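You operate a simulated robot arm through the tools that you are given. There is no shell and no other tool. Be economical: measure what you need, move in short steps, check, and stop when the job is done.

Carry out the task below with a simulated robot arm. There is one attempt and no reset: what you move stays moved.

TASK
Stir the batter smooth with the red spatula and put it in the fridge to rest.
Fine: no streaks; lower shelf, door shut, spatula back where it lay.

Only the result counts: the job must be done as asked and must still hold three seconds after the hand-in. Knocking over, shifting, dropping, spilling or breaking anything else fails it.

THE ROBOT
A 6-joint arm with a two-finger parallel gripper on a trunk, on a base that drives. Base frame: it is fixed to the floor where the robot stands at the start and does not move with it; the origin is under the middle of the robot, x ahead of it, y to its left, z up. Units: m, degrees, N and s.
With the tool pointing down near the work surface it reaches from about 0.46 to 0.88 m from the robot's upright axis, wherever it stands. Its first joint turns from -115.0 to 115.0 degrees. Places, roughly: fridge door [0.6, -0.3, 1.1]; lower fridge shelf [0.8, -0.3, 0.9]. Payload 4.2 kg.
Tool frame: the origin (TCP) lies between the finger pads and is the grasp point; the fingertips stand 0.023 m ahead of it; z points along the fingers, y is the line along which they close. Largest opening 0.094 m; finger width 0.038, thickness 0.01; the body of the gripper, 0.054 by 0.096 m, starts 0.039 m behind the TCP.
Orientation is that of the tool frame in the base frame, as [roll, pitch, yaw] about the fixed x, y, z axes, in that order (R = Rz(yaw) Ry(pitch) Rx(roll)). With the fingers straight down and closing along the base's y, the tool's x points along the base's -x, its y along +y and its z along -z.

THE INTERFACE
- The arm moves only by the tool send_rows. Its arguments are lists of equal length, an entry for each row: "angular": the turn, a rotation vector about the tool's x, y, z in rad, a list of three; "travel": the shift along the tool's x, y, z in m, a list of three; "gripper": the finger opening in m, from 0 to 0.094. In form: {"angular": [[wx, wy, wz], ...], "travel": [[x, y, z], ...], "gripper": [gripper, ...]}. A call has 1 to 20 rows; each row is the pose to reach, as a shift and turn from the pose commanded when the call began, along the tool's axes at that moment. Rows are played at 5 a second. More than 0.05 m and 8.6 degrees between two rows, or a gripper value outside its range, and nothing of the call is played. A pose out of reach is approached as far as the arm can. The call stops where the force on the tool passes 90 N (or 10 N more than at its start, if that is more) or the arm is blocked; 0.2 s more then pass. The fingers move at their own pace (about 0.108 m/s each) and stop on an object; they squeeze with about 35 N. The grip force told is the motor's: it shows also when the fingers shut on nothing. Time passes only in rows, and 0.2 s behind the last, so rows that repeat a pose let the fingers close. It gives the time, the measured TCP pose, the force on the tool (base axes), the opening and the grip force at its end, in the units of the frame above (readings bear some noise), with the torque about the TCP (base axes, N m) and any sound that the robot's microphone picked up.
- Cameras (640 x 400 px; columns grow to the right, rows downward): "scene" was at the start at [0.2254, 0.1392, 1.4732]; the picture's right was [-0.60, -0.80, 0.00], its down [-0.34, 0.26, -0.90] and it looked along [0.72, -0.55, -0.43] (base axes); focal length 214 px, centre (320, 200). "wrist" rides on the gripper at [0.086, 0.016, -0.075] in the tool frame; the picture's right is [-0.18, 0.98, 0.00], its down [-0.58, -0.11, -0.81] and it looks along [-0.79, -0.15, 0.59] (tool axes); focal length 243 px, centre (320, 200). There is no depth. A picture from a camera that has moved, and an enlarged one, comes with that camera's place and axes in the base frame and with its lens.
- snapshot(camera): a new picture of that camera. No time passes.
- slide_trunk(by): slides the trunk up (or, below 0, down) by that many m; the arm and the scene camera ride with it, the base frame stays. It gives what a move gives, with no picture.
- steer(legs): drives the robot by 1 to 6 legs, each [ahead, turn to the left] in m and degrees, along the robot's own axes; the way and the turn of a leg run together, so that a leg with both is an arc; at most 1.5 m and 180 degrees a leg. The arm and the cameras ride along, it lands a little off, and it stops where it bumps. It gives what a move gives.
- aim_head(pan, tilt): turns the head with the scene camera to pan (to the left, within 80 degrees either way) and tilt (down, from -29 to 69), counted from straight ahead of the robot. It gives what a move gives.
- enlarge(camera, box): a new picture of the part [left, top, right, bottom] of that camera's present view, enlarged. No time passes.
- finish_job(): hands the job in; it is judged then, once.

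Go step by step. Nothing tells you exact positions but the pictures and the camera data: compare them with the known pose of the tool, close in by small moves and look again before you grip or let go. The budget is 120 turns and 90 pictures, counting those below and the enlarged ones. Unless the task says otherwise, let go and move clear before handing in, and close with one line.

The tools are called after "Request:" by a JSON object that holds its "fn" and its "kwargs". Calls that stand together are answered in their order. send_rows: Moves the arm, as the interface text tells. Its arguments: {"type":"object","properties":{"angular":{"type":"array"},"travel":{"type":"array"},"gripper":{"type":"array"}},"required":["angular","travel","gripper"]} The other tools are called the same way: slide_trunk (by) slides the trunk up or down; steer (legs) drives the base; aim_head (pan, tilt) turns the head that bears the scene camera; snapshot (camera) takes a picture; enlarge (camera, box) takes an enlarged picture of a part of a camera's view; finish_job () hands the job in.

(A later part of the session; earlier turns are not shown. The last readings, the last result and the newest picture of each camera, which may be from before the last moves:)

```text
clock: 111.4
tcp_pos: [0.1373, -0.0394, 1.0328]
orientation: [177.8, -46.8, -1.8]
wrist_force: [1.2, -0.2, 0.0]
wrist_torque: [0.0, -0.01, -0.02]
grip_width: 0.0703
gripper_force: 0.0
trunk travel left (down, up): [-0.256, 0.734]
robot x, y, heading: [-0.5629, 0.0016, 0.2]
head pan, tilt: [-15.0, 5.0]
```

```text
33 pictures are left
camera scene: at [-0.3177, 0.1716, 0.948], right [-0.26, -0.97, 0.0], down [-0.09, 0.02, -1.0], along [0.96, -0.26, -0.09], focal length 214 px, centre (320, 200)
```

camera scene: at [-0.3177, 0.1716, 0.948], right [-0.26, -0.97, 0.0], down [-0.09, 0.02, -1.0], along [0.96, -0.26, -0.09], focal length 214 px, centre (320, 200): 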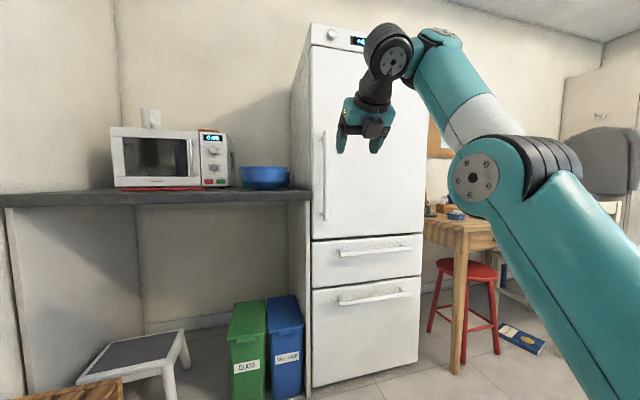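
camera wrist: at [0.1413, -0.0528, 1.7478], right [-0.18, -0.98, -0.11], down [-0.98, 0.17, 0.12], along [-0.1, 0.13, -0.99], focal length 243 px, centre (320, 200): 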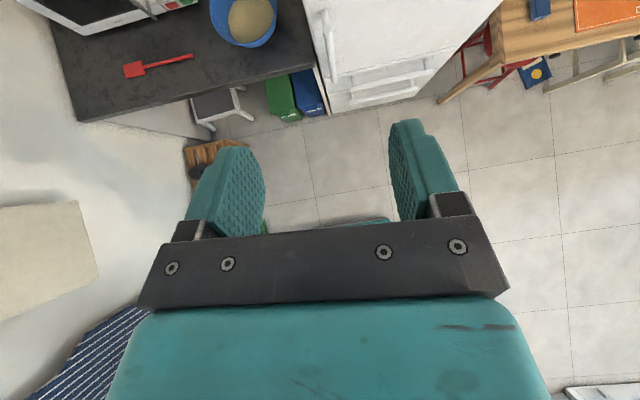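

Hand is at handle height and nearly in line (handle y ≈ −0.05). Drive forward 0.25 and look.

Request:
{"fn": "steer", "kwargs": {"legs": [[0.25, 0]]}}

Request:
{"fn": "snapshot", "kwargs": {"camera": "scene"}}

Request:
{"fn": "snapshot", "kwargs": {"camera": "wrist"}}

```text
clock: 113.2
tcp_pos: [0.3899, -0.0371, 1.0328]
orientation: [177.9, -46.8, -1.8]
wrist_force: [0.0, -0.5, -0.3]
wrist_torque: [0.01, -0.01, 0.01]
grip_width: 0.0699
gripper_force: 0.0
trunk travel left (down, up): [-0.256, 0.734]
robot x, y, heading: [-0.3032, 0.0007, -0.0]
head pan, tilt: [-15.0, 5.0]
```

```text
32 pictures are left
camera scene: at [-0.0663, 0.1725, 0.9481], right [-0.26, -0.97, 0.0], down [-0.08, 0.02, -1.0], along [0.96, -0.26, -0.09], focal length 214 px, centre (320, 200)
```

scene: 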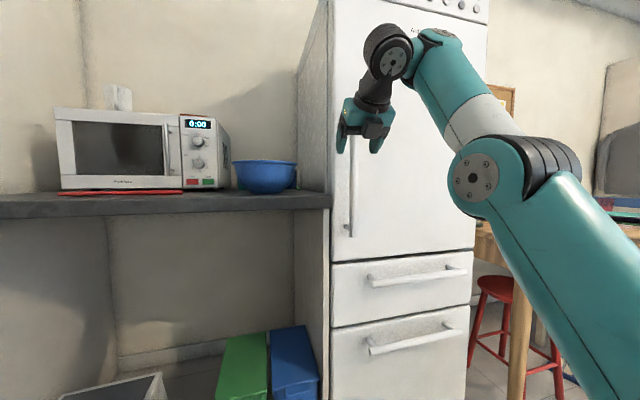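

```text
31 pictures are left
camera wrist: at [0.3935, -0.0511, 1.1475], right [-0.18, -0.98, -0.11], down [-0.98, 0.17, 0.12], along [-0.1, 0.13, -0.99], focal length 243 px, centre (320, 200)
```

wrist: 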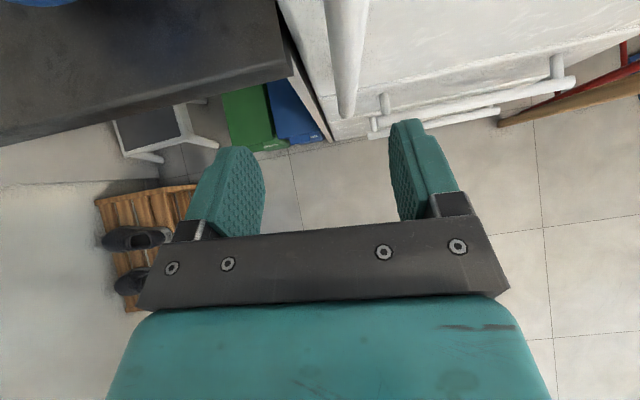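

Bar is at x≈0.468, y≈−0.062. Shift right 2.5 cm and drive in.

Request:
{"fn": "send_rows", "kwargs": {"angular": [[0, 0, 0]], "travel": [[0, 0.025, 0]], "gripper": [0.07]}}

Request:
{"fn": "steer", "kwargs": {"legs": [[0.06, 0]]}}

Request:
{"fn": "snapshot", "kwargs": {"camera": "wrist"}}

```text
clock: 113.6
tcp_pos: [0.3871, -0.0605, 1.0371]
orientation: [177.8, -46.7, -1.7]
wrist_force: [-0.2, 0.3, -1.0]
wrist_torque: [0.03, -0.01, -0.02]
grip_width: 0.0696
gripper_force: 0.0
trunk travel left (down, up): [-0.256, 0.734]
robot x, y, heading: [-0.3075, -0.0011, 0.1]
head pan, tilt: [-15.0, 5.0]
```

```text
clock: 114.6
tcp_pos: [0.4492, -0.0605, 1.0355]
orientation: [177.8, -46.9, -1.6]
wrist_force: [-0.2, -0.6, -0.2]
wrist_torque: [0.02, 0.01, 0.0]
grip_width: 0.0698
gripper_force: 0.1
trunk travel left (down, up): [-0.256, 0.734]
robot x, y, heading: [-0.246, 0.001, 0.3]
head pan, tilt: [-15.0, 5.0]
```

```text
30 pictures are left
camera wrist: at [0.4532, -0.0744, 1.1508], right [-0.18, -0.98, -0.11], down [-0.98, 0.17, 0.13], along [-0.1, 0.13, -0.99], focal length 243 px, centre (320, 200)
```

wrist: 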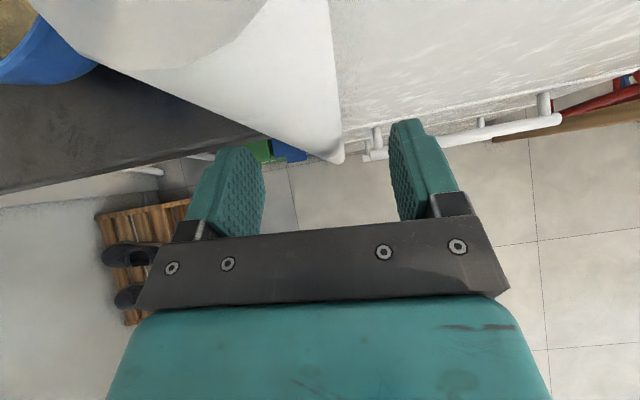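

The wrist camera would collide with the bar at this height; the camera must pass above the handle's top (z≈1.145). Back off, raise 7 cm, come in again.

Request:
{"fn": "steer", "kwargs": {"legs": [[-0.06, 0]]}}

Request:
{"fn": "slide_trunk", "kwargs": {"by": 0.07}}

Request:
{"fn": "enlarge", "kwargs": {"camera": "scene", "box": [280, 60, 440, 220]}}

Request:
{"fn": "snapshot", "kwargs": {"camera": "wrist"}}

```text
clock: 115.6
tcp_pos: [0.388, -0.0617, 1.0359]
orientation: [177.8, -46.8, -1.7]
wrist_force: [-0.1, 0.0, 0.0]
wrist_torque: [0.0, 0.0, -0.01]
grip_width: 0.07
gripper_force: 0.1
trunk travel left (down, up): [-0.256, 0.734]
robot x, y, heading: [-0.3069, 0.001, 0.3]
head pan, tilt: [-15.0, 5.0]
```

```text
clock: 116.7
tcp_pos: [0.3893, -0.0611, 1.1068]
orientation: [177.9, -46.9, -1.7]
wrist_force: [1.6, 0.5, 0.4]
wrist_torque: [0.0, 0.0, -0.01]
grip_width: 0.07
gripper_force: 0.0
trunk travel left (down, up): [-0.326, 0.664]
robot x, y, heading: [-0.306, 0.0023, -0.1]
head pan, tilt: [-15.0, 5.0]
```

```text
2.50 times, centred on (360, 140) of scene
camera zoom: at [-0.0662, 0.1725, 1.0181], right [-0.26, -0.97, 0.0], down [-0.08, 0.02, -1.0], along [0.96, -0.26, -0.09], focal length 536 px, centre (220, 350)
```

zoom: 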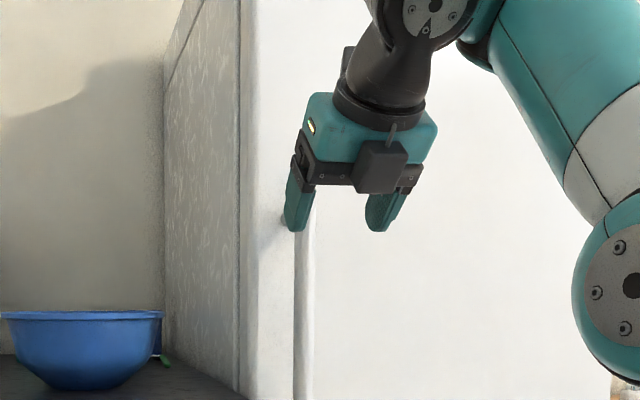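

```text
28 pictures are left
camera wrist: at [0.3928, -0.0752, 1.2208], right [-0.18, -0.98, -0.11], down [-0.98, 0.17, 0.13], along [-0.1, 0.13, -0.99], focal length 243 px, centre (320, 200)
```

wrist: 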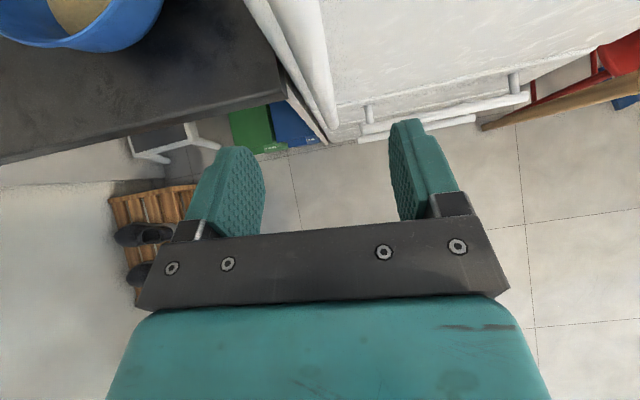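

Bar confirmed at x≈0.47, y≈−0.062; TCP y is −0.061. Drive in 6.5 cm.

Request:
{"fn": "steer", "kwargs": {"legs": [[0.066, 0]]}}

Request:
{"fn": "snapshot", "kwargs": {"camera": "wrist"}}

Request:
{"fn": "enlarge", "kwargs": {"camera": "scene", "box": [280, 60, 440, 220]}}

```text
clock: 117.7
tcp_pos: [0.4535, -0.0613, 1.1062]
orientation: [177.8, -46.8, -1.7]
wrist_force: [-0.9, 0.3, 0.5]
wrist_torque: [0.01, 0.01, 0.0]
grip_width: 0.0698
gripper_force: 0.0
trunk travel left (down, up): [-0.326, 0.664]
robot x, y, heading: [-0.2399, 0.0008, 0.3]
head pan, tilt: [-15.0, 5.0]
```

```text
27 pictures are left
camera wrist: at [0.4585, -0.0751, 1.2208], right [-0.18, -0.98, -0.11], down [-0.98, 0.17, 0.13], along [-0.1, 0.13, -0.99], focal length 243 px, centre (320, 200)
```

wrist: 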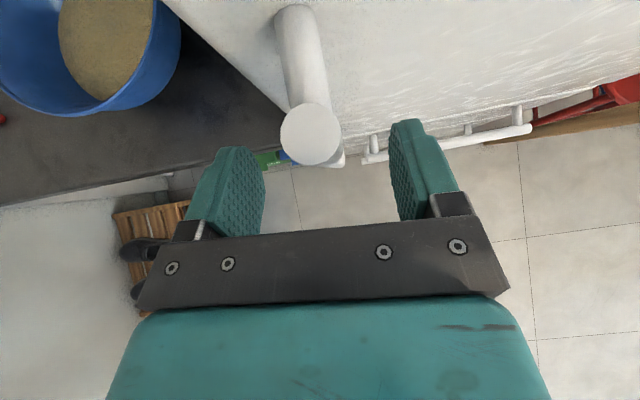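

```text
2.50 times, centred on (360, 140) of scene
camera zoom: at [-0.0005, 0.1727, 1.0181], right [-0.26, -0.97, 0.0], down [-0.08, 0.02, -1.0], along [0.96, -0.26, -0.09], focal length 536 px, centre (220, 350)
```

zoom: 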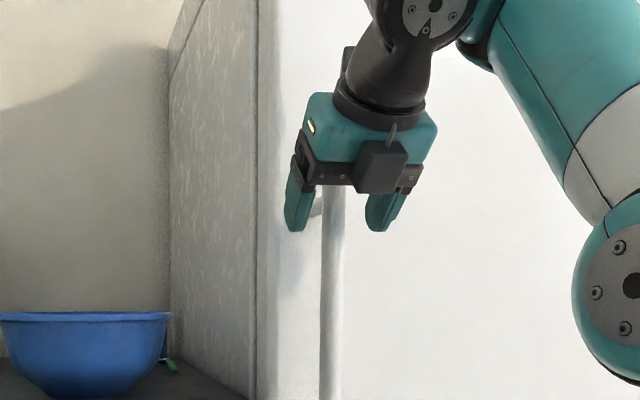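

Bar is between the fingers, slightly ahead. Move 1.2 cm further in and close.

Request:
{"fn": "send_rows", "kwargs": {"angular": [[0, 0, 0], [0, 0, 0], [0, 0, 0], [0, 0, 0], [0, 0, 0]], "travel": [[0.008, 0.002, 0.009], [0.008, 0.002, 0.009], [0.008, 0.002, 0.009], [0.008, 0.002, 0.009], [0.008, 0.002, 0.009]], "gripper": [0.07, 0.03, 0.01, 0, 0]}}

```text
clock: 118.8
tcp_pos: [0.4668, -0.0635, 1.1069]
orientation: [178.0, -46.8, -1.9]
wrist_force: [0.4, -0.2, -2.7]
wrist_torque: [2.51, -0.51, -0.3]
grip_width: 0.0226
gripper_force: 44.9
trunk travel left (down, up): [-0.326, 0.664]
robot x, y, heading: [-0.2411, 0.0005, 0.1]
head pan, tilt: [-15.0, 5.0]
```

Handle gripped (22.6 mm). Pull open along the arc with the base, first a little.

Request:
{"fn": "steer", "kwargs": {"legs": [[-0.05, -0.5], [-0.05, -1.2]]}}

Request:
{"fn": "snapshot", "kwargs": {"camera": "scene"}}

```text
clock: 120.3
tcp_pos: [0.3638, -0.0893, 1.1055]
orientation: [177.8, -46.6, -3.7]
wrist_force: [19.2, -47.5, 9.5]
wrist_torque: [1.14, 0.32, 0.24]
grip_width: 0.0232
gripper_force: 44.9
trunk travel left (down, up): [-0.326, 0.664]
robot x, y, heading: [-0.3436, 0.0017, -1.3]
head pan, tilt: [-15.0, 5.0]
```

```text
25 pictures are left
camera scene: at [-0.0958, 0.1641, 1.0183], right [-0.29, -0.96, 0.0], down [-0.08, 0.03, -1.0], along [0.95, -0.28, -0.09], focal length 214 px, centre (320, 200)
```

scene: 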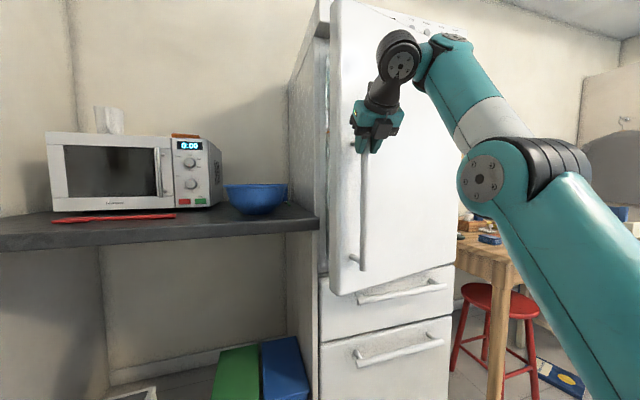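

Door is opening. Continue along the arc with more right turn.

Request:
{"fn": "steer", "kwargs": {"legs": [[-0.045, -2.2], [-0.045, -2.2], [-0.045, -2.4]]}}

Request:
{"fn": "snapshot", "kwargs": {"camera": "scene"}}

```text
clock: 122.2
tcp_pos: [0.2151, -0.1579, 1.105]
orientation: [177.7, -46.5, -10.7]
wrist_force: [24.3, -30.0, -6.7]
wrist_torque: [0.48, 0.14, -0.43]
grip_width: 0.0219
gripper_force: 44.6
trunk travel left (down, up): [-0.326, 0.664]
robot x, y, heading: [-0.4742, 0.0174, -8.3]
head pan, tilt: [-15.0, 5.0]
```

```text
24 pictures are left
camera scene: at [-0.2132, 0.146, 1.0182], right [-0.4, -0.92, 0.0], down [-0.08, 0.04, -1.0], along [0.91, -0.39, -0.09], focal length 214 px, centre (320, 200)
```

scene: 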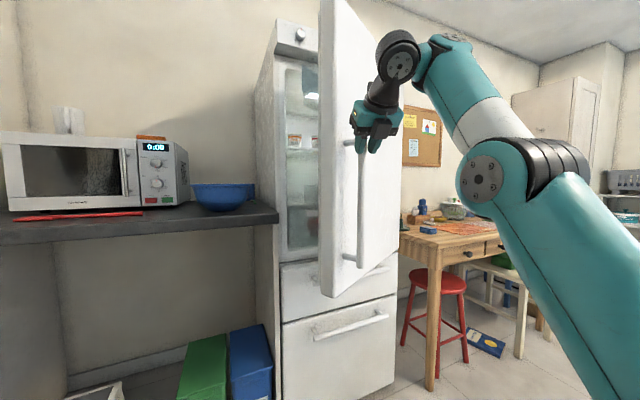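

About 32° open. One more pull to ≈45°, then I'll release and push the door from its inner side.

Request:
{"fn": "steer", "kwargs": {"legs": [[-0.034, -3.5], [-0.034, -3.5]]}}

Request:
{"fn": "send_rows", "kwargs": {"angular": [[0, 0, 0], [0, 0, 0], [0, 0, 0]], "travel": [[0, 0, 0], [0, 0, 0], [0, 0, 0]], "gripper": [0.03, 0.045, 0.055]}}

Request:
{"fn": "snapshot", "kwargs": {"camera": "wrist"}}

```text
clock: 123.5
tcp_pos: [0.1195, -0.2232, 1.1065]
orientation: [177.6, -46.7, -17.5]
wrist_force: [-0.3, -0.1, -0.1]
wrist_torque: [0.02, 0.0, 0.01]
grip_width: 0.0
gripper_force: 42.6
trunk travel left (down, up): [-0.326, 0.664]
robot x, y, heading: [-0.5472, 0.0284, -15.0]
head pan, tilt: [-15.0, 5.0]
```

```text
clock: 124.3
tcp_pos: [0.1203, -0.2235, 1.1064]
orientation: [177.5, -46.6, -17.4]
wrist_force: [0.5, -0.1, 0.8]
wrist_torque: [-0.02, 0.02, -0.02]
grip_width: 0.0552
gripper_force: 0.0
trunk travel left (down, up): [-0.326, 0.664]
robot x, y, heading: [-0.5452, 0.0257, -15.3]
head pan, tilt: [-15.0, 5.0]
```

```text
23 pictures are left
camera wrist: at [0.1208, -0.2383, 1.2205], right [-0.44, -0.89, -0.11], down [-0.89, 0.43, 0.13], along [-0.07, 0.15, -0.99], focal length 243 px, centre (320, 200)
```

wrist: 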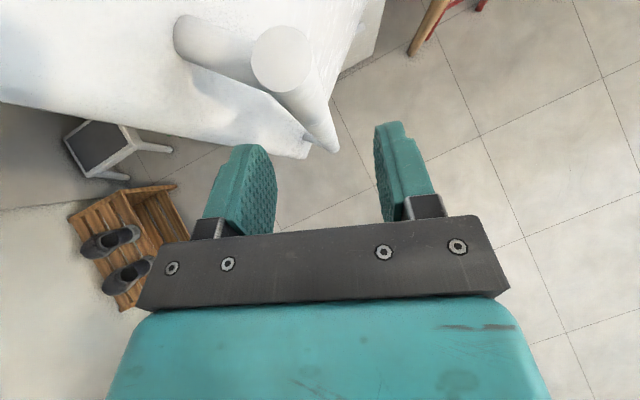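

The bar slipped free with the door ≈43° open (edge ≈ (0.09, −0.10)). Now go around the door's edge: back off, turn left, advance.

Request:
{"fn": "steer", "kwargs": {"legs": [[-0.14, 0], [0, 23], [0.14, 0]]}}

Request:
{"fn": "aim_head", "kwargs": {"pan": -20, "tilt": 10}}

Request:
{"fn": "snapshot", "kwargs": {"camera": "scene"}}

```text
clock: 127.8
tcp_pos: [0.1736, 0.12, 1.1074]
orientation: [177.5, -46.7, 6.2]
wrist_force: [-0.1, -0.5, -0.7]
wrist_torque: [0.03, 0.03, 0.02]
grip_width: 0.0551
gripper_force: 0.2
trunk travel left (down, up): [-0.326, 0.664]
robot x, y, heading: [-0.5395, 0.0811, 8.3]
head pan, tilt: [-15.0, 5.0]
```

```text
clock: 128.4
tcp_pos: [0.1732, 0.1196, 1.1071]
orientation: [177.6, -46.7, 6.2]
wrist_force: [0.9, 0.3, -0.2]
wrist_torque: [-0.03, -0.01, -0.03]
grip_width: 0.0549
gripper_force: 0.0
trunk travel left (down, up): [-0.326, 0.664]
robot x, y, heading: [-0.5412, 0.082, 8.4]
head pan, tilt: [-20.0, 10.0]
```

```text
22 pictures are left
camera scene: at [-0.3229, 0.2794, 1.01], right [-0.2, -0.98, 0.0], down [-0.17, 0.04, -0.98], along [0.96, -0.2, -0.17], focal length 214 px, centre (320, 200)
```

scene: 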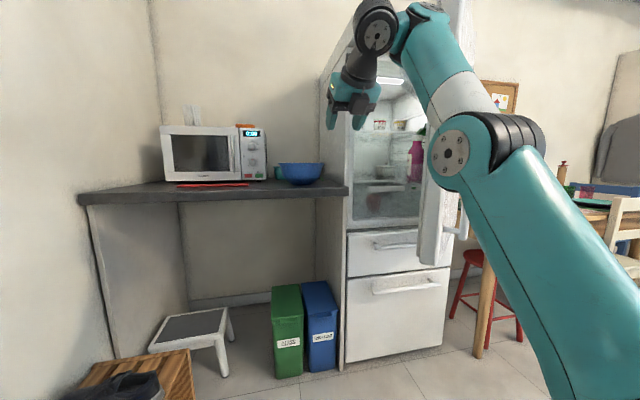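

Hand is on the inner side of the door. Sweep right by turning the base.

Request:
{"fn": "steer", "kwargs": {"legs": [[0, -18], [0, -15]]}}

Request:
{"fn": "snapshot", "kwargs": {"camera": "scene"}}

```text
clock: 130.7
tcp_pos: [0.079, -0.2742, 1.1069]
orientation: [177.7, -46.7, -26.9]
wrist_force: [-0.5, 0.0, 0.1]
wrist_torque: [-0.01, -0.01, -0.02]
grip_width: 0.055
gripper_force: 0.1
trunk travel left (down, up): [-0.326, 0.664]
robot x, y, heading: [-0.5398, 0.0796, -24.9]
head pan, tilt: [-20.0, 10.0]
```

```text
21 pictures are left
camera scene: at [-0.2505, 0.1308, 1.01], right [-0.71, -0.71, 0.0], down [-0.12, 0.12, -0.98], along [0.7, -0.69, -0.17], focal length 214 px, centre (320, 200)
```

scene: 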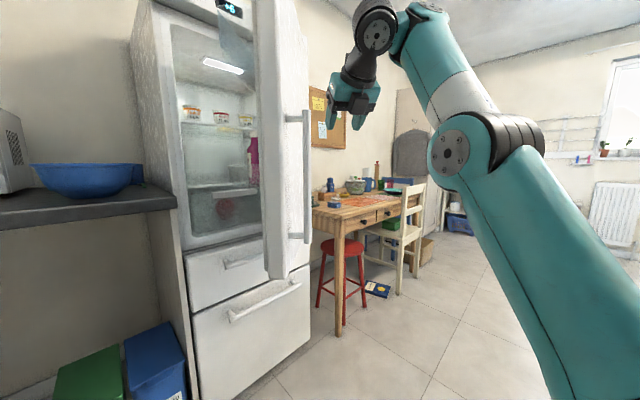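

The hand swept just short of the door's edge (door still ≈43° open). Return left, advance 10 cm more, and sweep again.

Request:
{"fn": "steer", "kwargs": {"legs": [[0, 33], [0.1, 0], [0, -20]]}}

Request:
{"fn": "snapshot", "kwargs": {"camera": "scene"}}

```text
clock: 134.5
tcp_pos: [0.2416, -0.1161, 1.1052]
orientation: [177.6, -46.8, -14.2]
wrist_force: [0.0, -0.1, 0.1]
wrist_torque: [0.03, 0.03, 0.01]
grip_width: 0.0551
gripper_force: 0.1
trunk travel left (down, up): [-0.326, 0.664]
robot x, y, heading: [-0.4382, 0.0959, -12.2]
head pan, tilt: [-20.0, 10.0]
```

```text
20 pictures are left
camera scene: at [-0.1688, 0.2061, 1.01], right [-0.53, -0.85, 0.0], down [-0.15, 0.09, -0.98], along [0.83, -0.52, -0.17], focal length 214 px, centre (320, 200)
```

scene: 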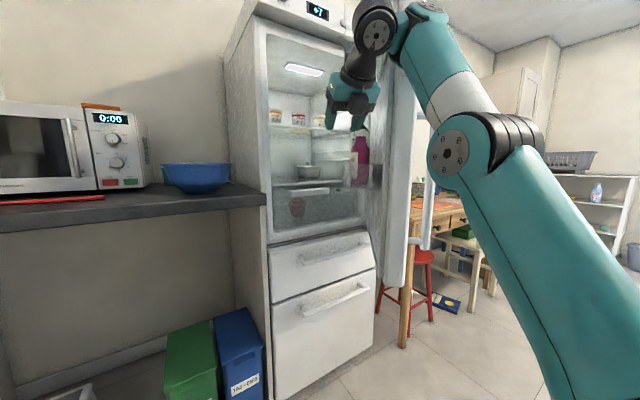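

Now the hand is behind the door panel. Continue the sweep.

Request:
{"fn": "steer", "kwargs": {"legs": [[0, -15], [0, -15]]}}

Request:
{"fn": "snapshot", "kwargs": {"camera": "scene"}}

```text
clock: 135.5
tcp_pos: [0.2211, -0.1689, 1.1057]
orientation: [177.4, -46.5, -17.7]
wrist_force: [-1.6, 1.5, -3.0]
wrist_torque: [-0.12, -0.19, -0.01]
grip_width: 0.055
gripper_force: 0.1
trunk travel left (down, up): [-0.326, 0.664]
robot x, y, heading: [-0.4364, 0.0962, -16.8]
head pan, tilt: [-20.0, 10.0]
stopped in leg 1: the force on the tool passed its limit at 130 N (the readings are from after the stop); the commanded pose is now the measured one
```

```text
19 pictures are left
camera scene: at [-0.161, 0.1836, 1.0101], right [-0.6, -0.8, 0.0], down [-0.14, 0.1, -0.98], along [0.79, -0.59, -0.17], focal length 214 px, centre (320, 200)
```

scene: 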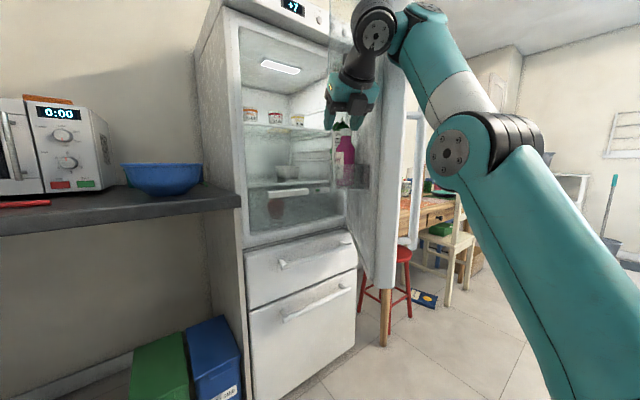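

Contact with the door (it moved a bit). A purple bottle sits in the door rack further in, so I'll back off 4 cm and sweep in gentle small turns.

Request:
{"fn": "steer", "kwargs": {"legs": [[-0.04, 0], [0, -4], [0, -4], [0, -4], [0, -4]]}}

Request:
{"fn": "steer", "kwargs": {"legs": [[0, -4], [0, -4], [0, -4], [0, -4]]}}

Request:
{"fn": "snapshot", "kwargs": {"camera": "scene"}}

```text
clock: 136.8
tcp_pos: [0.1742, -0.1773, 1.1051]
orientation: [177.3, -46.5, -19.5]
wrist_force: [-0.5, -0.6, 0.3]
wrist_torque: [0.01, -0.04, 0.0]
grip_width: 0.0549
gripper_force: 0.1
trunk travel left (down, up): [-0.326, 0.664]
robot x, y, heading: [-0.475, 0.1106, -18.5]
head pan, tilt: [-20.0, 10.0]
stopped in leg 2: the robot was blocked; the commanded pose is now the measured one
```

```text
clock: 139.0
tcp_pos: [0.0705, -0.3437, 1.1049]
orientation: [177.2, -46.5, -35.2]
wrist_force: [-0.2, 0.4, -0.5]
wrist_torque: [0.04, 0.01, -0.02]
grip_width: 0.0552
gripper_force: 0.0
trunk travel left (down, up): [-0.326, 0.664]
robot x, y, heading: [-0.4755, 0.1129, -34.4]
head pan, tilt: [-20.0, 10.0]
```

```text
18 pictures are left
camera scene: at [-0.1865, 0.1077, 1.01], right [-0.81, -0.58, 0.0], down [-0.1, 0.14, -0.98], along [0.57, -0.8, -0.17], focal length 214 px, centre (320, 200)
```

scene: 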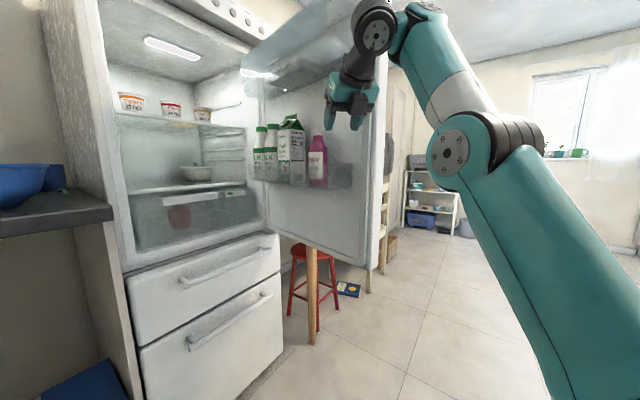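

The door is now about 75–80° open and all door items stand. Push a bit further.

Request:
{"fn": "steer", "kwargs": {"legs": [[0.05, 0], [0, -4], [0, -4], [0, -4], [0, -4]]}}

Request:
{"fn": "steer", "kwargs": {"legs": [[0, -4], [0, -4], [0, -3]]}}

Request:
{"fn": "snapshot", "kwargs": {"camera": "scene"}}

```text
clock: 141.8
tcp_pos: [-0.035, -0.5047, 1.105]
orientation: [177.4, -46.5, -51.5]
wrist_force: [0.0, 0.3, 0.5]
wrist_torque: [0.01, -0.02, 0.01]
grip_width: 0.0551
gripper_force: 0.1
trunk travel left (down, up): [-0.326, 0.664]
robot x, y, heading: [-0.4339, 0.0823, -50.6]
head pan, tilt: [-20.0, 10.0]
```

```text
clock: 143.5
tcp_pos: [-0.155, -0.5708, 1.1046]
orientation: [177.3, -46.5, -62.5]
wrist_force: [1.0, -0.2, -0.2]
wrist_torque: [0.01, 0.01, -0.01]
grip_width: 0.055
gripper_force: 0.0
trunk travel left (down, up): [-0.326, 0.664]
robot x, y, heading: [-0.4373, 0.0838, -61.5]
head pan, tilt: [-20.0, 10.0]
```

```text
17 pictures are left
camera scene: at [-0.178, -0.0527, 1.01], right [-0.99, -0.14, 0.0], down [-0.03, 0.17, -0.98], along [0.14, -0.97, -0.17], focal length 214 px, centre (320, 200)
```

scene: 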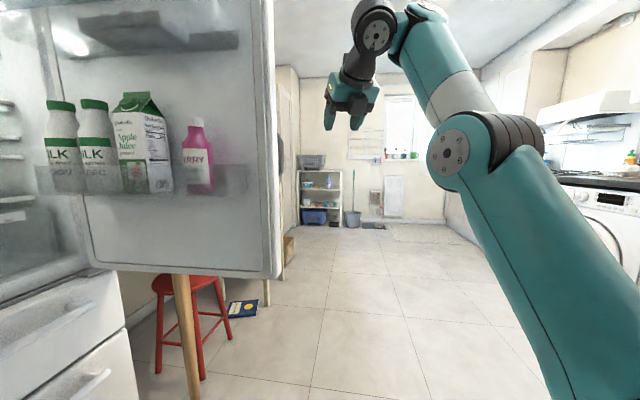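

Door ≈80° open. Now back away from the door edge and square up to the counter (heading 0, y≈0.08).

Request:
{"fn": "steer", "kwargs": {"legs": [[-0.11, 0], [0, 81.5], [-0.25, 0], [0, -20]]}}

Request:
{"fn": "aim_head", "kwargs": {"pan": -10, "tilt": 10}}

Request:
{"fn": "snapshot", "kwargs": {"camera": "scene"}}

```text
clock: 145.4
tcp_pos: [-0.1561, -0.4532, 1.1048]
orientation: [177.3, -46.4, -57.8]
wrist_force: [0.6, -0.1, -0.5]
wrist_torque: [0.0, 0.03, 0.0]
grip_width: 0.0549
gripper_force: 0.0
trunk travel left (down, up): [-0.326, 0.664]
robot x, y, heading: [-0.4892, 0.1778, -57.2]
head pan, tilt: [-20.0, 10.0]
stopped in leg 2: the robot was blocked; the commanded pose is now the measured one
```

```text
clock: 146.1
tcp_pos: [-0.1561, -0.4515, 1.1051]
orientation: [177.3, -46.5, -57.9]
wrist_force: [-0.1, 0.0, 1.2]
wrist_torque: [-0.01, -0.03, 0.03]
grip_width: 0.0553
gripper_force: 0.1
trunk travel left (down, up): [-0.326, 0.664]
robot x, y, heading: [-0.4879, 0.1752, -57.2]
head pan, tilt: [-10.0, 10.0]
```

```text
16 pictures are left
camera scene: at [-0.2046, 0.0681, 1.01], right [-0.92, -0.39, 0.0], down [-0.07, 0.16, -0.98], along [0.38, -0.91, -0.17], focal length 214 px, centre (320, 200)
```

scene: 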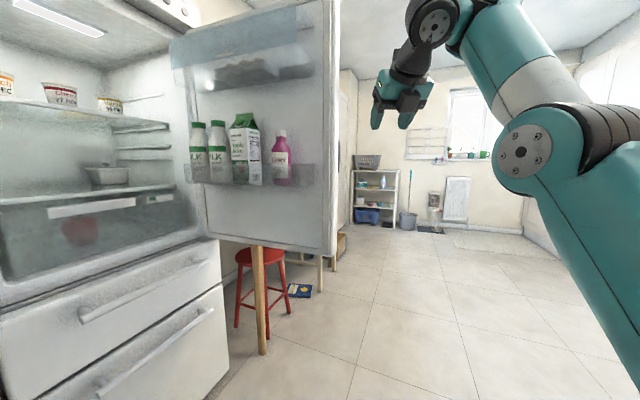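

The base is blocked on its rear-left (crate side) when turning left here. I'll first shift the hand left past the door edge using the arm, then drive forward a little and turn.

Request:
{"fn": "send_rows", "kwargs": {"angular": [[0, 0, 0], [0, 0, 0], [0, 0, 0], [0, 0, 0], [0, 0, 0], [0, 0, 0]], "travel": [[-0.01, -0.04, -0.011], [-0.02, -0.08, -0.022], [-0.02, -0.12, -0.022], [-0.02, -0.16, -0.022], [-0.02, -0.2, -0.022], [-0.02, -0.24, -0.022]], "gripper": [0.05, 0.05, 0.05, 0.05, 0.05, 0.05]}}

Request:
{"fn": "snapshot", "kwargs": {"camera": "scene"}}

```text
clock: 147.5
tcp_pos: [-0.0074, -0.301, 1.0779]
orientation: [177.3, -46.6, -58.0]
wrist_force: [0.2, -0.2, 0.8]
wrist_torque: [0.02, 0.01, 0.0]
grip_width: 0.0499
gripper_force: 0.1
out of reach, approached as far as the arm can: row 4, 5, 6
trunk travel left (down, up): [-0.326, 0.664]
robot x, y, heading: [-0.4858, 0.1779, -57.5]
head pan, tilt: [-10.0, 10.0]
```

```text
15 pictures are left
camera scene: at [-0.2046, 0.0681, 1.01], right [-0.92, -0.39, 0.0], down [-0.07, 0.16, -0.98], along [0.38, -0.91, -0.17], focal length 214 px, centre (320, 200)
```

scene: 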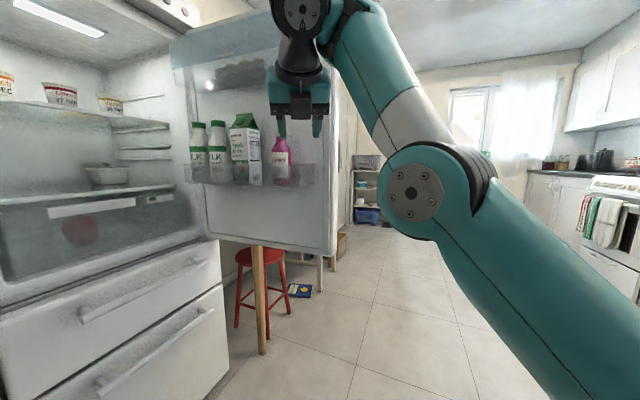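

Hand is inside the door edge. Drive forward a bit and turn left to heading 0.

Request:
{"fn": "steer", "kwargs": {"legs": [[0.07, 0], [0, 30], [0, 27.5]]}}

Request:
{"fn": "aim_head", "kwargs": {"pan": 60, "tilt": 30}}

Request:
{"fn": "snapshot", "kwargs": {"camera": "scene"}}

```text
clock: 151.4
tcp_pos: [0.2105, 0.2639, 1.0765]
orientation: [177.3, -46.6, -0.4]
wrist_force: [0.8, 0.4, -0.1]
wrist_torque: [0.01, 0.02, -0.01]
grip_width: 0.05
gripper_force: 0.1
trunk travel left (down, up): [-0.326, 0.664]
robot x, y, heading: [-0.4527, 0.1175, 0.2]
head pan, tilt: [-10.0, 10.0]
```

```text
clock: 152.8
tcp_pos: [0.2118, 0.2636, 1.077]
orientation: [177.3, -46.5, -0.4]
wrist_force: [0.1, -0.3, 1.3]
wrist_torque: [0.0, 0.03, -0.01]
grip_width: 0.0498
gripper_force: 0.0
trunk travel left (down, up): [-0.326, 0.664]
robot x, y, heading: [-0.449, 0.1158, 0.1]
head pan, tilt: [60.0, 30.0]
```

```text
14 pictures are left
camera scene: at [-0.2527, 0.3912, 0.9777], right [0.87, -0.5, 0.0], down [-0.25, -0.43, -0.87], along [0.43, 0.75, -0.5], focal length 214 px, centre (320, 200)
```

scene: 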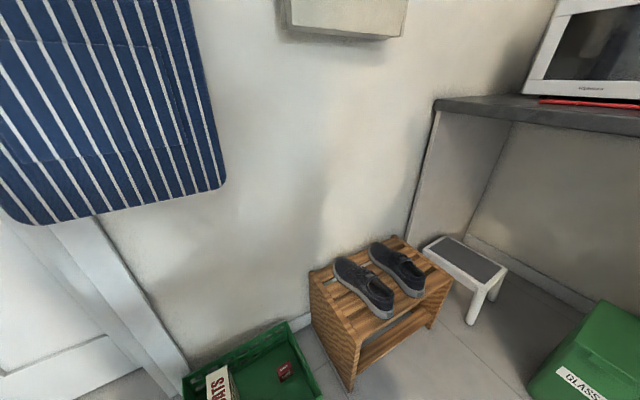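

All undisturbed. Now roll the gripper 90° about its axis (camera to the right) and reduce the pitch to ≈30° to match the bowl's front wall.

Request:
{"fn": "send_rows", "kwargs": {"angular": [[0, 0, 0.131], [0, 0, 0.262], [0, 0, 0.393], [0, 0, 0.524], [0, 0, 0.655], [0, 0, 0.785], [0, 0, 0.916], [0, 0, 1.047], [0, 0, 1.178], [0, 0, 1.309], [0, 0, 1.44], [0, 0, 1.571]], "travel": [[0, 0, 0], [0, 0, 0], [0, 0, 0], [0, 0, 0], [0, 0, 0], [0, 0, 0], [0, 0, 0], [0, 0, 0], [0, 0, 0], [0, 0, 0], [0, 0, 0], [0, 0, 0]], "gripper": [0.05, 0.05, 0.05, 0.05, 0.05, 0.05, 0.05, 0.05, 0.05, 0.05, 0.05, 0.05]}}

Request:
{"fn": "send_rows", "kwargs": {"angular": [[-0.07, 0, 0], [-0.14, 0, 0], [-0.21, 0, 0], [-0.28, 0, 0]], "travel": [[0, 0, 0], [0, 0, 0], [0, 0, 0], [0, 0, 0]], "gripper": [0.05, 0.05, 0.05, 0.05]}}

Request:
{"fn": "aim_head", "kwargs": {"pan": 5, "tilt": 5}}

Request:
{"fn": "snapshot", "kwargs": {"camera": "scene"}}

```text
clock: 155.4
tcp_pos: [0.2097, 0.2643, 1.0765]
orientation: [-133.4, -1.7, -92.4]
wrist_force: [0.1, 0.0, 0.2]
wrist_torque: [-0.01, 0.01, -0.02]
grip_width: 0.05
gripper_force: 0.0
trunk travel left (down, up): [-0.326, 0.664]
robot x, y, heading: [-0.4463, 0.117, 0.2]
head pan, tilt: [60.0, 30.0]
```

```text
clock: 156.4
tcp_pos: [0.2025, 0.2628, 1.0713]
orientation: [-149.5, -1.9, -92.3]
wrist_force: [0.0, -0.7, -0.3]
wrist_torque: [-0.02, -0.02, 0.01]
grip_width: 0.05
gripper_force: 0.1
out of reach, approached as far as the arm can: row 3, 4
trunk travel left (down, up): [-0.326, 0.664]
robot x, y, heading: [-0.4514, 0.1186, 0.1]
head pan, tilt: [60.0, 30.0]
```

```text
clock: 157.7
tcp_pos: [0.2027, 0.2627, 1.0712]
orientation: [-149.5, -1.7, -92.3]
wrist_force: [0.9, -0.8, 0.2]
wrist_torque: [-0.02, 0.0, 0.0]
grip_width: 0.05
gripper_force: 0.1
trunk travel left (down, up): [-0.326, 0.664]
robot x, y, heading: [-0.4519, 0.1199, 0.0]
head pan, tilt: [5.0, 5.0]
```

```text
13 pictures are left
camera scene: at [-0.2061, 0.3213, 1.018], right [0.09, -1.0, 0.0], down [-0.09, -0.01, -1.0], along [0.99, 0.09, -0.09], focal length 214 px, centre (320, 200)
```

scene: 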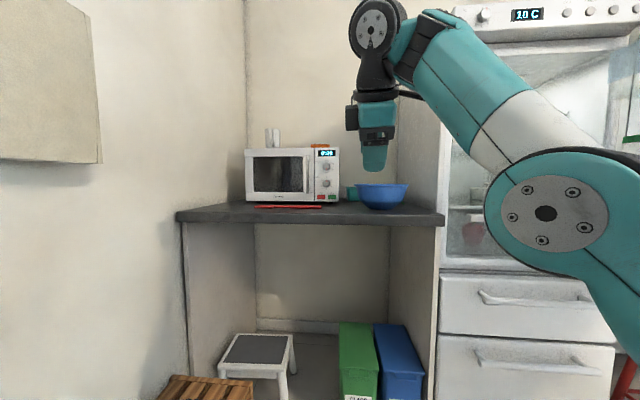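

Tool pitch is 30°. Bowl: centre ≈ (0.668, 0.157), rim z≈1.0, front rim x≈0.565. Shift the hand right, then drive forward.

Request:
{"fn": "send_rows", "kwargs": {"angular": [[0, 0, 0], [0, 0, 0], [0, 0, 0]], "travel": [[0.04, 0, 0], [0.075, 0, 0], [0.106, 0, 0]], "gripper": [0.05, 0.05, 0.05]}}

Request:
{"fn": "steer", "kwargs": {"legs": [[0.31, 0]]}}

Request:
{"fn": "snapshot", "kwargs": {"camera": "wrist"}}

```text
clock: 158.4
tcp_pos: [0.2001, 0.1555, 1.0742]
orientation: [-149.4, -1.7, -92.3]
wrist_force: [-0.9, 0.6, 0.0]
wrist_torque: [-0.02, 0.0, 0.0]
grip_width: 0.05
gripper_force: 0.2
trunk travel left (down, up): [-0.326, 0.664]
robot x, y, heading: [-0.45, 0.1168, 0.3]
head pan, tilt: [5.0, 5.0]
```

```text
clock: 160.6
tcp_pos: [0.5122, 0.1566, 1.0734]
orientation: [-149.6, -1.7, -92.3]
wrist_force: [0.1, 0.2, 0.0]
wrist_torque: [0.0, 0.0, 0.01]
grip_width: 0.0501
gripper_force: 0.1
trunk travel left (down, up): [-0.326, 0.664]
robot x, y, heading: [-0.1376, 0.123, 0.3]
head pan, tilt: [5.0, 5.0]
```

```text
12 pictures are left
camera wrist: at [0.4558, 0.0738, 1.1325], right [-0.84, 0.2, -0.51], down [-0.29, 0.62, 0.73], along [0.46, 0.76, -0.46], focal length 243 px, centre (320, 200)
```

wrist: 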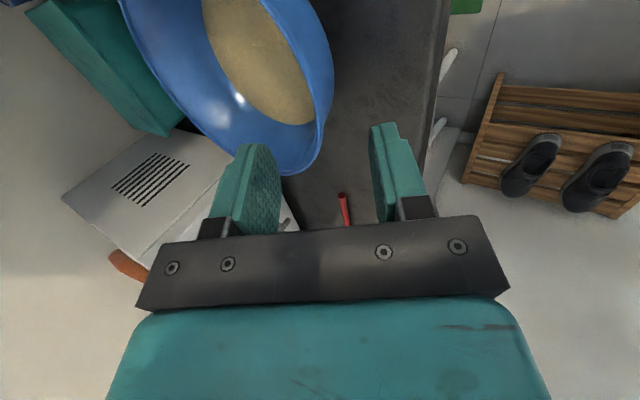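

The bowl's front rim lies straight ahead along the tool axis (≈11 cm to final depth). Advance 6 cm with wider fingers and check.

Request:
{"fn": "send_rows", "kwargs": {"angular": [[0, 0, 0], [0, 0, 0]], "travel": [[0, 0, 0.03], [0, 0, 0.06]], "gripper": [0.065, 0.065]}}

Request:
{"fn": "snapshot", "kwargs": {"camera": "wrist"}}

```text
clock: 161.2
tcp_pos: [0.5441, 0.1539, 1.0291]
orientation: [-149.5, -1.8, -92.5]
wrist_force: [0.5, -0.7, 0.5]
wrist_torque: [0.04, -0.01, 0.03]
grip_width: 0.0646
gripper_force: 0.0
out of reach, approached as far as the arm can: row 2
trunk travel left (down, up): [-0.326, 0.664]
robot x, y, heading: [-0.1351, 0.1189, 0.3]
head pan, tilt: [5.0, 5.0]
```

```text
11 pictures are left
camera wrist: at [0.4886, 0.0722, 1.0871], right [-0.84, 0.2, -0.5], down [-0.29, 0.62, 0.73], along [0.46, 0.76, -0.46], focal length 243 px, centre (320, 200)
```

wrist: 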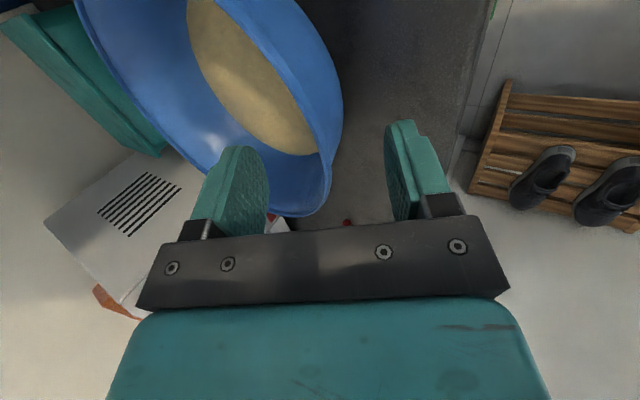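

Fingers straddle the rim. Finish the descent with the trunk (5 cm), then a small nudge forward.

Request:
{"fn": "slide_trunk", "kwargs": {"by": -0.05}}

Request:
{"fn": "send_rows", "kwargs": {"angular": [[0, 0, 0], [0, 0, 0]], "travel": [[0.003, -0.006, 0.004], [0.005, -0.012, 0.008]], "gripper": [0.065, 0.065]}}

Request:
{"fn": "snapshot", "kwargs": {"camera": "wrist"}}

```text
clock: 162.1
tcp_pos: [0.5436, 0.1543, 0.9785]
orientation: [-149.6, -1.9, -92.4]
wrist_force: [-0.3, 0.0, -0.2]
wrist_torque: [-0.03, 0.05, -0.02]
grip_width: 0.0649
gripper_force: 0.1
trunk travel left (down, up): [-0.276, 0.714]
robot x, y, heading: [-0.14, 0.1186, 0.3]
head pan, tilt: [5.0, 5.0]
```

```text
clock: 162.7
tcp_pos: [0.5581, 0.1501, 0.9775]
orientation: [-149.6, -1.9, -92.4]
wrist_force: [-0.8, 0.7, 0.4]
wrist_torque: [0.0, 0.0, 0.0]
grip_width: 0.065
gripper_force: 0.2
trunk travel left (down, up): [-0.276, 0.714]
robot x, y, heading: [-0.1422, 0.1199, 0.5]
head pan, tilt: [5.0, 5.0]
```

```text
10 pictures are left
camera wrist: at [0.5023, 0.0669, 1.0362], right [-0.84, 0.2, -0.5], down [-0.29, 0.62, 0.73], along [0.46, 0.76, -0.46], focal length 243 px, centre (320, 200)
```

wrist: 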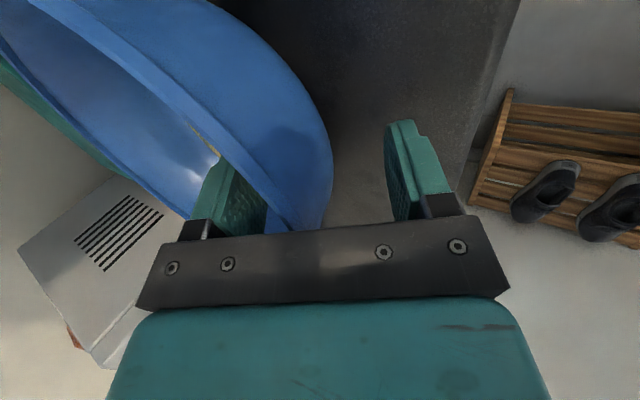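

The wall lies about 1.2 cm off-centre toward the inner finger. Recentre, then close gently.

Request:
{"fn": "send_rows", "kwargs": {"angular": [[0, 0, 0], [0, 0, 0], [0, 0, 0], [0, 0, 0], [0, 0, 0], [0, 0, 0], [0, 0, 0]], "travel": [[0, -0.006, 0.003], [0, -0.012, 0.007], [0, -0.012, 0.007], [0, -0.012, 0.007], [0, -0.012, 0.007], [0, -0.012, 0.007], [0, -0.012, 0.007]], "gripper": [0.065, 0.05, 0.035, 0.02, 0.01, 0.0, 0.0]}}

Request:
{"fn": "snapshot", "kwargs": {"camera": "wrist"}}

```text
clock: 164.3
tcp_pos: [0.5715, 0.1482, 0.9786]
orientation: [-149.6, -1.8, -92.4]
wrist_force: [-0.4, -0.8, -6.4]
wrist_torque: [0.01, 0.55, 0.0]
grip_width: 0.0114
gripper_force: 34.7
trunk travel left (down, up): [-0.276, 0.714]
robot x, y, heading: [-0.1351, 0.1215, 0.5]
head pan, tilt: [5.0, 5.0]
```

```text
9 pictures are left
camera wrist: at [0.5165, 0.0653, 1.0365], right [-0.84, 0.2, -0.5], down [-0.29, 0.62, 0.73], along [0.46, 0.76, -0.46], focal length 243 px, centre (320, 200)
```

wrist: 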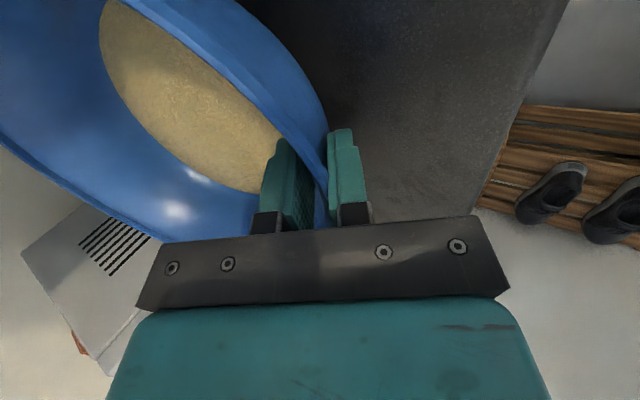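

Rim is pinched firmly. Lift 2 cm with the trunk and check.

Request:
{"fn": "slide_trunk", "kwargs": {"by": 0.02}}

Request:
{"fn": "enlarge", "kwargs": {"camera": "scene", "box": [280, 100, 440, 200]}}

```text
clock: 164.9
tcp_pos: [0.5721, 0.1489, 0.9976]
orientation: [-149.6, -1.8, -92.4]
wrist_force: [0.1, 0.0, -4.9]
wrist_torque: [0.01, 0.51, -0.02]
grip_width: 0.0116
gripper_force: 34.8
trunk travel left (down, up): [-0.296, 0.694]
robot x, y, heading: [-0.1354, 0.118, 0.2]
head pan, tilt: [5.0, 5.0]
```

```text
4.00 times, centred on (360, 150) of scene
camera zoom: at [0.1059, 0.3225, 0.9881], right [0.09, -1.0, 0.0], down [-0.09, -0.01, -1.0], along [0.99, 0.09, -0.09], focal length 858 px, centre (160, 400)
```

zoom: 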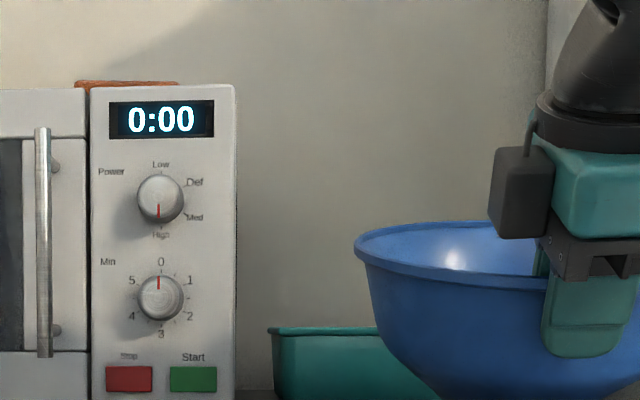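

Bowl (≈0.5 kg) hangs level. Lift 3 cm more, back out from the counter, then shift the hand right with the arm.

Request:
{"fn": "slide_trunk", "kwargs": {"by": 0.025}}

Request:
{"fn": "steer", "kwargs": {"legs": [[-0.18, 0], [-0.18, 0]]}}

Request:
{"fn": "send_rows", "kwargs": {"angular": [[0, 0, 0], [0, 0, 0], [0, 0, 0], [0, 0, 0], [0, 0, 0], [0, 0, 0]], "travel": [[0.02, 0, 0], [0.045, 0, 0], [0.07, 0, 0], [0.095, 0, 0], [0.12, 0, 0], [0.14, 0, 0]], "gripper": [0, 0, 0, 0, 0, 0]}}

```text
clock: 165.7
tcp_pos: [0.5718, 0.1474, 1.0229]
orientation: [-149.7, -1.8, -92.4]
wrist_force: [0.0, 0.0, -4.6]
wrist_torque: [-0.02, 0.54, 0.01]
grip_width: 0.0116
gripper_force: 35.5
trunk travel left (down, up): [-0.321, 0.669]
robot x, y, heading: [-0.1365, 0.1158, 0.3]
head pan, tilt: [5.0, 5.0]
```

```text
clock: 168.3
tcp_pos: [0.2081, 0.1458, 1.0234]
orientation: [-149.6, -1.8, -92.6]
wrist_force: [0.5, -0.9, -5.9]
wrist_torque: [0.0, 0.53, 0.02]
grip_width: 0.0115
gripper_force: 35.2
trunk travel left (down, up): [-0.321, 0.669]
robot x, y, heading: [-0.5005, 0.1163, 0.4]
head pan, tilt: [5.0, 5.0]
```

```text
clock: 169.7
tcp_pos: [0.2025, 0.0049, 1.0264]
orientation: [-149.6, -1.9, -92.5]
wrist_force: [-0.6, 0.7, -6.4]
wrist_torque: [0.0, 0.54, 0.03]
grip_width: 0.0117
gripper_force: 35.0
trunk travel left (down, up): [-0.321, 0.669]
robot x, y, heading: [-0.5021, 0.1147, 0.1]
head pan, tilt: [5.0, 5.0]
```

Smooth. Continue to y≈−0.13 and look into the fridge.

Request:
{"fn": "send_rows", "kwargs": {"angular": [[0, 0, 0], [0, 0, 0], [0, 0, 0], [0, 0, 0], [0, 0, 0], [0, 0, 0]], "travel": [[0.02, 0, 0], [0.045, 0, 0], [0.07, 0, 0], [0.095, 0, 0], [0.12, 0, 0], [0.135, 0, 0]], "gripper": [0, 0, 0, 0, 0, 0]}}

Request:
{"fn": "aim_head", "kwargs": {"pan": -18, "tilt": 5}}

Request:
{"fn": "snapshot", "kwargs": {"camera": "scene"}}

```text
clock: 171.1
tcp_pos: [0.208, -0.1334, 1.0371]
orientation: [-148.7, -4.7, -93.7]
wrist_force: [0.8, 0.1, -4.8]
wrist_torque: [0.04, 0.52, 0.01]
grip_width: 0.0117
gripper_force: 34.9
out of reach, approached as far as the arm can: row 5, 6
trunk travel left (down, up): [-0.321, 0.669]
robot x, y, heading: [-0.5, 0.1193, 0.0]
head pan, tilt: [5.0, 5.0]
```

```text
clock: 171.9
tcp_pos: [0.2078, -0.132, 1.0371]
orientation: [-148.6, -4.6, -93.7]
wrist_force: [0.0, 0.6, -5.0]
wrist_torque: [0.03, 0.54, 0.0]
grip_width: 0.0116
gripper_force: 34.6
trunk travel left (down, up): [-0.321, 0.669]
robot x, y, heading: [-0.5004, 0.1169, 0.3]
head pan, tilt: [-18.0, 5.0]
```

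```text
7 pictures are left
camera scene: at [-0.261, 0.2843, 1.013], right [-0.31, -0.95, 0.0], down [-0.08, 0.03, -1.0], along [0.95, -0.3, -0.09], focal length 214 px, centre (320, 200)
```

scene: 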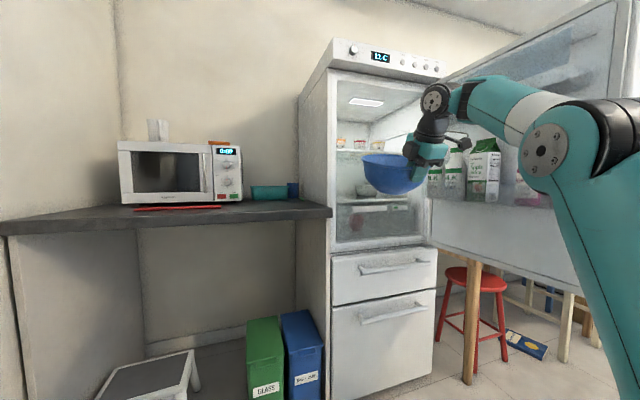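

Bowl is held steady in front of the fridge. A pot stands on the lower shelf at ≈(0.81, −0.35), so the bowl must go to its left; zoom to measure the clearances.

Request:
{"fn": "enlarge", "kwargs": {"camera": "scene", "box": [315, 130, 435, 250]}}

```text
3.33 times, centred on (375, 190) of scene
camera zoom: at [-0.261, 0.2843, 1.013], right [-0.31, -0.95, 0.0], down [-0.08, 0.03, -1.0], along [0.95, -0.3, -0.09], focal length 715 px, centre (137, 233)
```

zoom: 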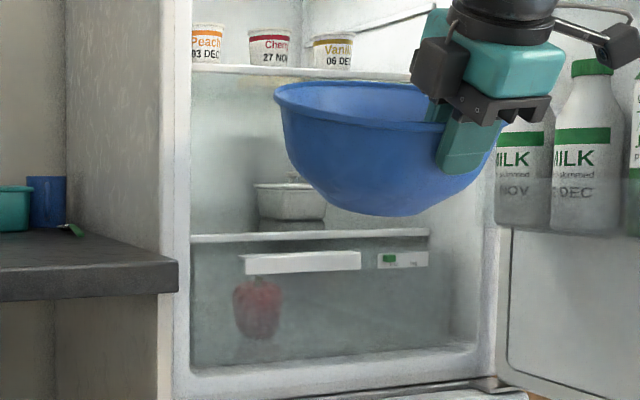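

Measured: shelf top z≈0.906, front x≈0.67, interior y −0.05…−0.50, pot ≈(0.90, −0.395). Bowl target centre ≈ (0.79, −0.185). Shift the base 5 cm to the right in the open first.

Request:
{"fn": "steer", "kwargs": {"legs": [[0, 12], [-0.25, 0], [0, -12]]}}

```text
clock: 175.3
tcp_pos: [-0.0368, -0.184, 1.0364]
orientation: [-148.5, -4.6, -93.6]
wrist_force: [0.9, 0.6, -5.7]
wrist_torque: [0.02, 0.52, 0.03]
grip_width: 0.0114
gripper_force: 34.9
trunk travel left (down, up): [-0.321, 0.669]
robot x, y, heading: [-0.7468, 0.0669, 0.4]
head pan, tilt: [-18.0, 5.0]
```

y is −0.184 as wanted. Drive in part-way and check.

Request:
{"fn": "steer", "kwargs": {"legs": [[0.25, -0.4], [0.25, 0]]}}

Request:
{"fn": "snapshot", "kwargs": {"camera": "scene"}}

```text
clock: 178.6
tcp_pos: [0.4602, -0.1899, 1.0366]
orientation: [-148.6, -4.7, -94.0]
wrist_force: [-0.3, -0.2, -5.7]
wrist_torque: [0.01, 0.54, -0.01]
grip_width: 0.0114
gripper_force: 34.9
trunk travel left (down, up): [-0.321, 0.669]
robot x, y, heading: [-0.2479, 0.0622, -0.1]
head pan, tilt: [-18.0, 5.0]
```

```text
5 pictures are left
camera scene: at [-0.0078, 0.2291, 1.013], right [-0.31, -0.95, 0.0], down [-0.08, 0.03, -1.0], along [0.95, -0.31, -0.09], focal length 214 px, centre (320, 200)
```

scene: 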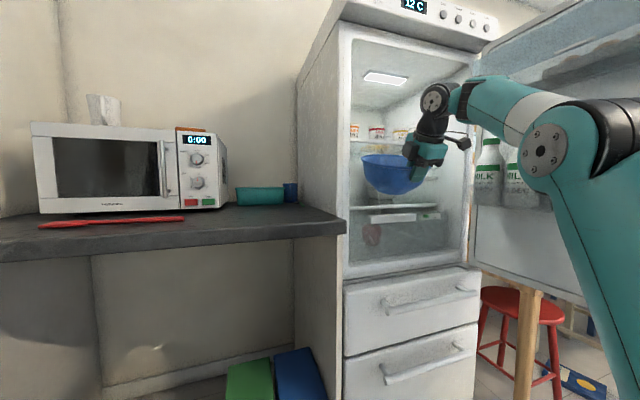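

Well aligned. Lower 4 cm (bottom ≈2 cm above shelf) so the hand clears the upper shelf, then drive the rest.

Request:
{"fn": "slide_trunk", "kwargs": {"by": -0.04}}

Request:
{"fn": "steer", "kwargs": {"legs": [[0.12, 0], [0.11, 0]]}}

Request:
{"fn": "enlarge", "kwargs": {"camera": "scene", "box": [330, 90, 490, 230]}}

```text
clock: 179.4
tcp_pos: [0.4604, -0.1894, 0.9967]
orientation: [-148.6, -4.6, -94.0]
wrist_force: [0.6, 0.4, -5.1]
wrist_torque: [0.06, 0.53, 0.03]
grip_width: 0.0112
gripper_force: 35.0
trunk travel left (down, up): [-0.281, 0.709]
robot x, y, heading: [-0.2482, 0.0671, -0.4]
head pan, tilt: [-18.0, 5.0]
```

```text
clock: 181.4
tcp_pos: [0.6862, -0.1873, 0.9966]
orientation: [-148.6, -4.6, -93.8]
wrist_force: [0.3, 1.1, -5.1]
wrist_torque: [0.02, 0.54, 0.0]
grip_width: 0.0114
gripper_force: 35.0
trunk travel left (down, up): [-0.281, 0.709]
robot x, y, heading: [-0.0235, 0.0608, 0.2]
head pan, tilt: [-18.0, 5.0]
```

```text
2.86 times, centred on (410, 160) of scene
camera zoom: at [0.2177, 0.2297, 0.973], right [-0.31, -0.95, 0.0], down [-0.08, 0.03, -1.0], along [0.95, -0.31, -0.09], focal length 613 px, centre (63, 314)
```

zoom: 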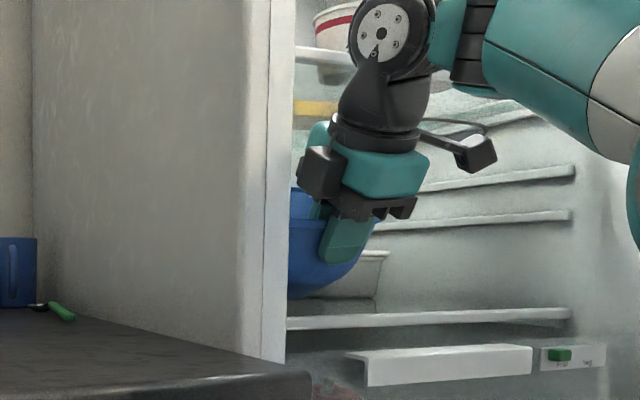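

Bowl is over the shelf, ≈1 cm above. Lower in small steps watching the load.

Request:
{"fn": "slide_trunk", "kwargs": {"by": -0.008}}

Request:
{"fn": "slide_trunk", "kwargs": {"by": -0.006}}

```text
clock: 182.0
tcp_pos: [0.6872, -0.189, 0.9874]
orientation: [-148.7, -4.6, -93.8]
wrist_force: [-0.8, -0.1, -4.7]
wrist_torque: [-0.01, 0.56, 0.02]
grip_width: 0.0112
gripper_force: 35.2
trunk travel left (down, up): [-0.273, 0.717]
robot x, y, heading: [-0.021, 0.0636, -0.0]
head pan, tilt: [-18.0, 5.0]
```

```text
clock: 182.5
tcp_pos: [0.6856, -0.1877, 0.9853]
orientation: [-148.3, -4.7, -93.8]
wrist_force: [-2.1, -0.9, 8.5]
wrist_torque: [0.04, -0.18, -0.01]
grip_width: 0.0115
gripper_force: 34.4
trunk travel left (down, up): [-0.267, 0.723]
robot x, y, heading: [-0.0204, 0.0628, 0.2]
head pan, tilt: [-18.0, 5.0]
```

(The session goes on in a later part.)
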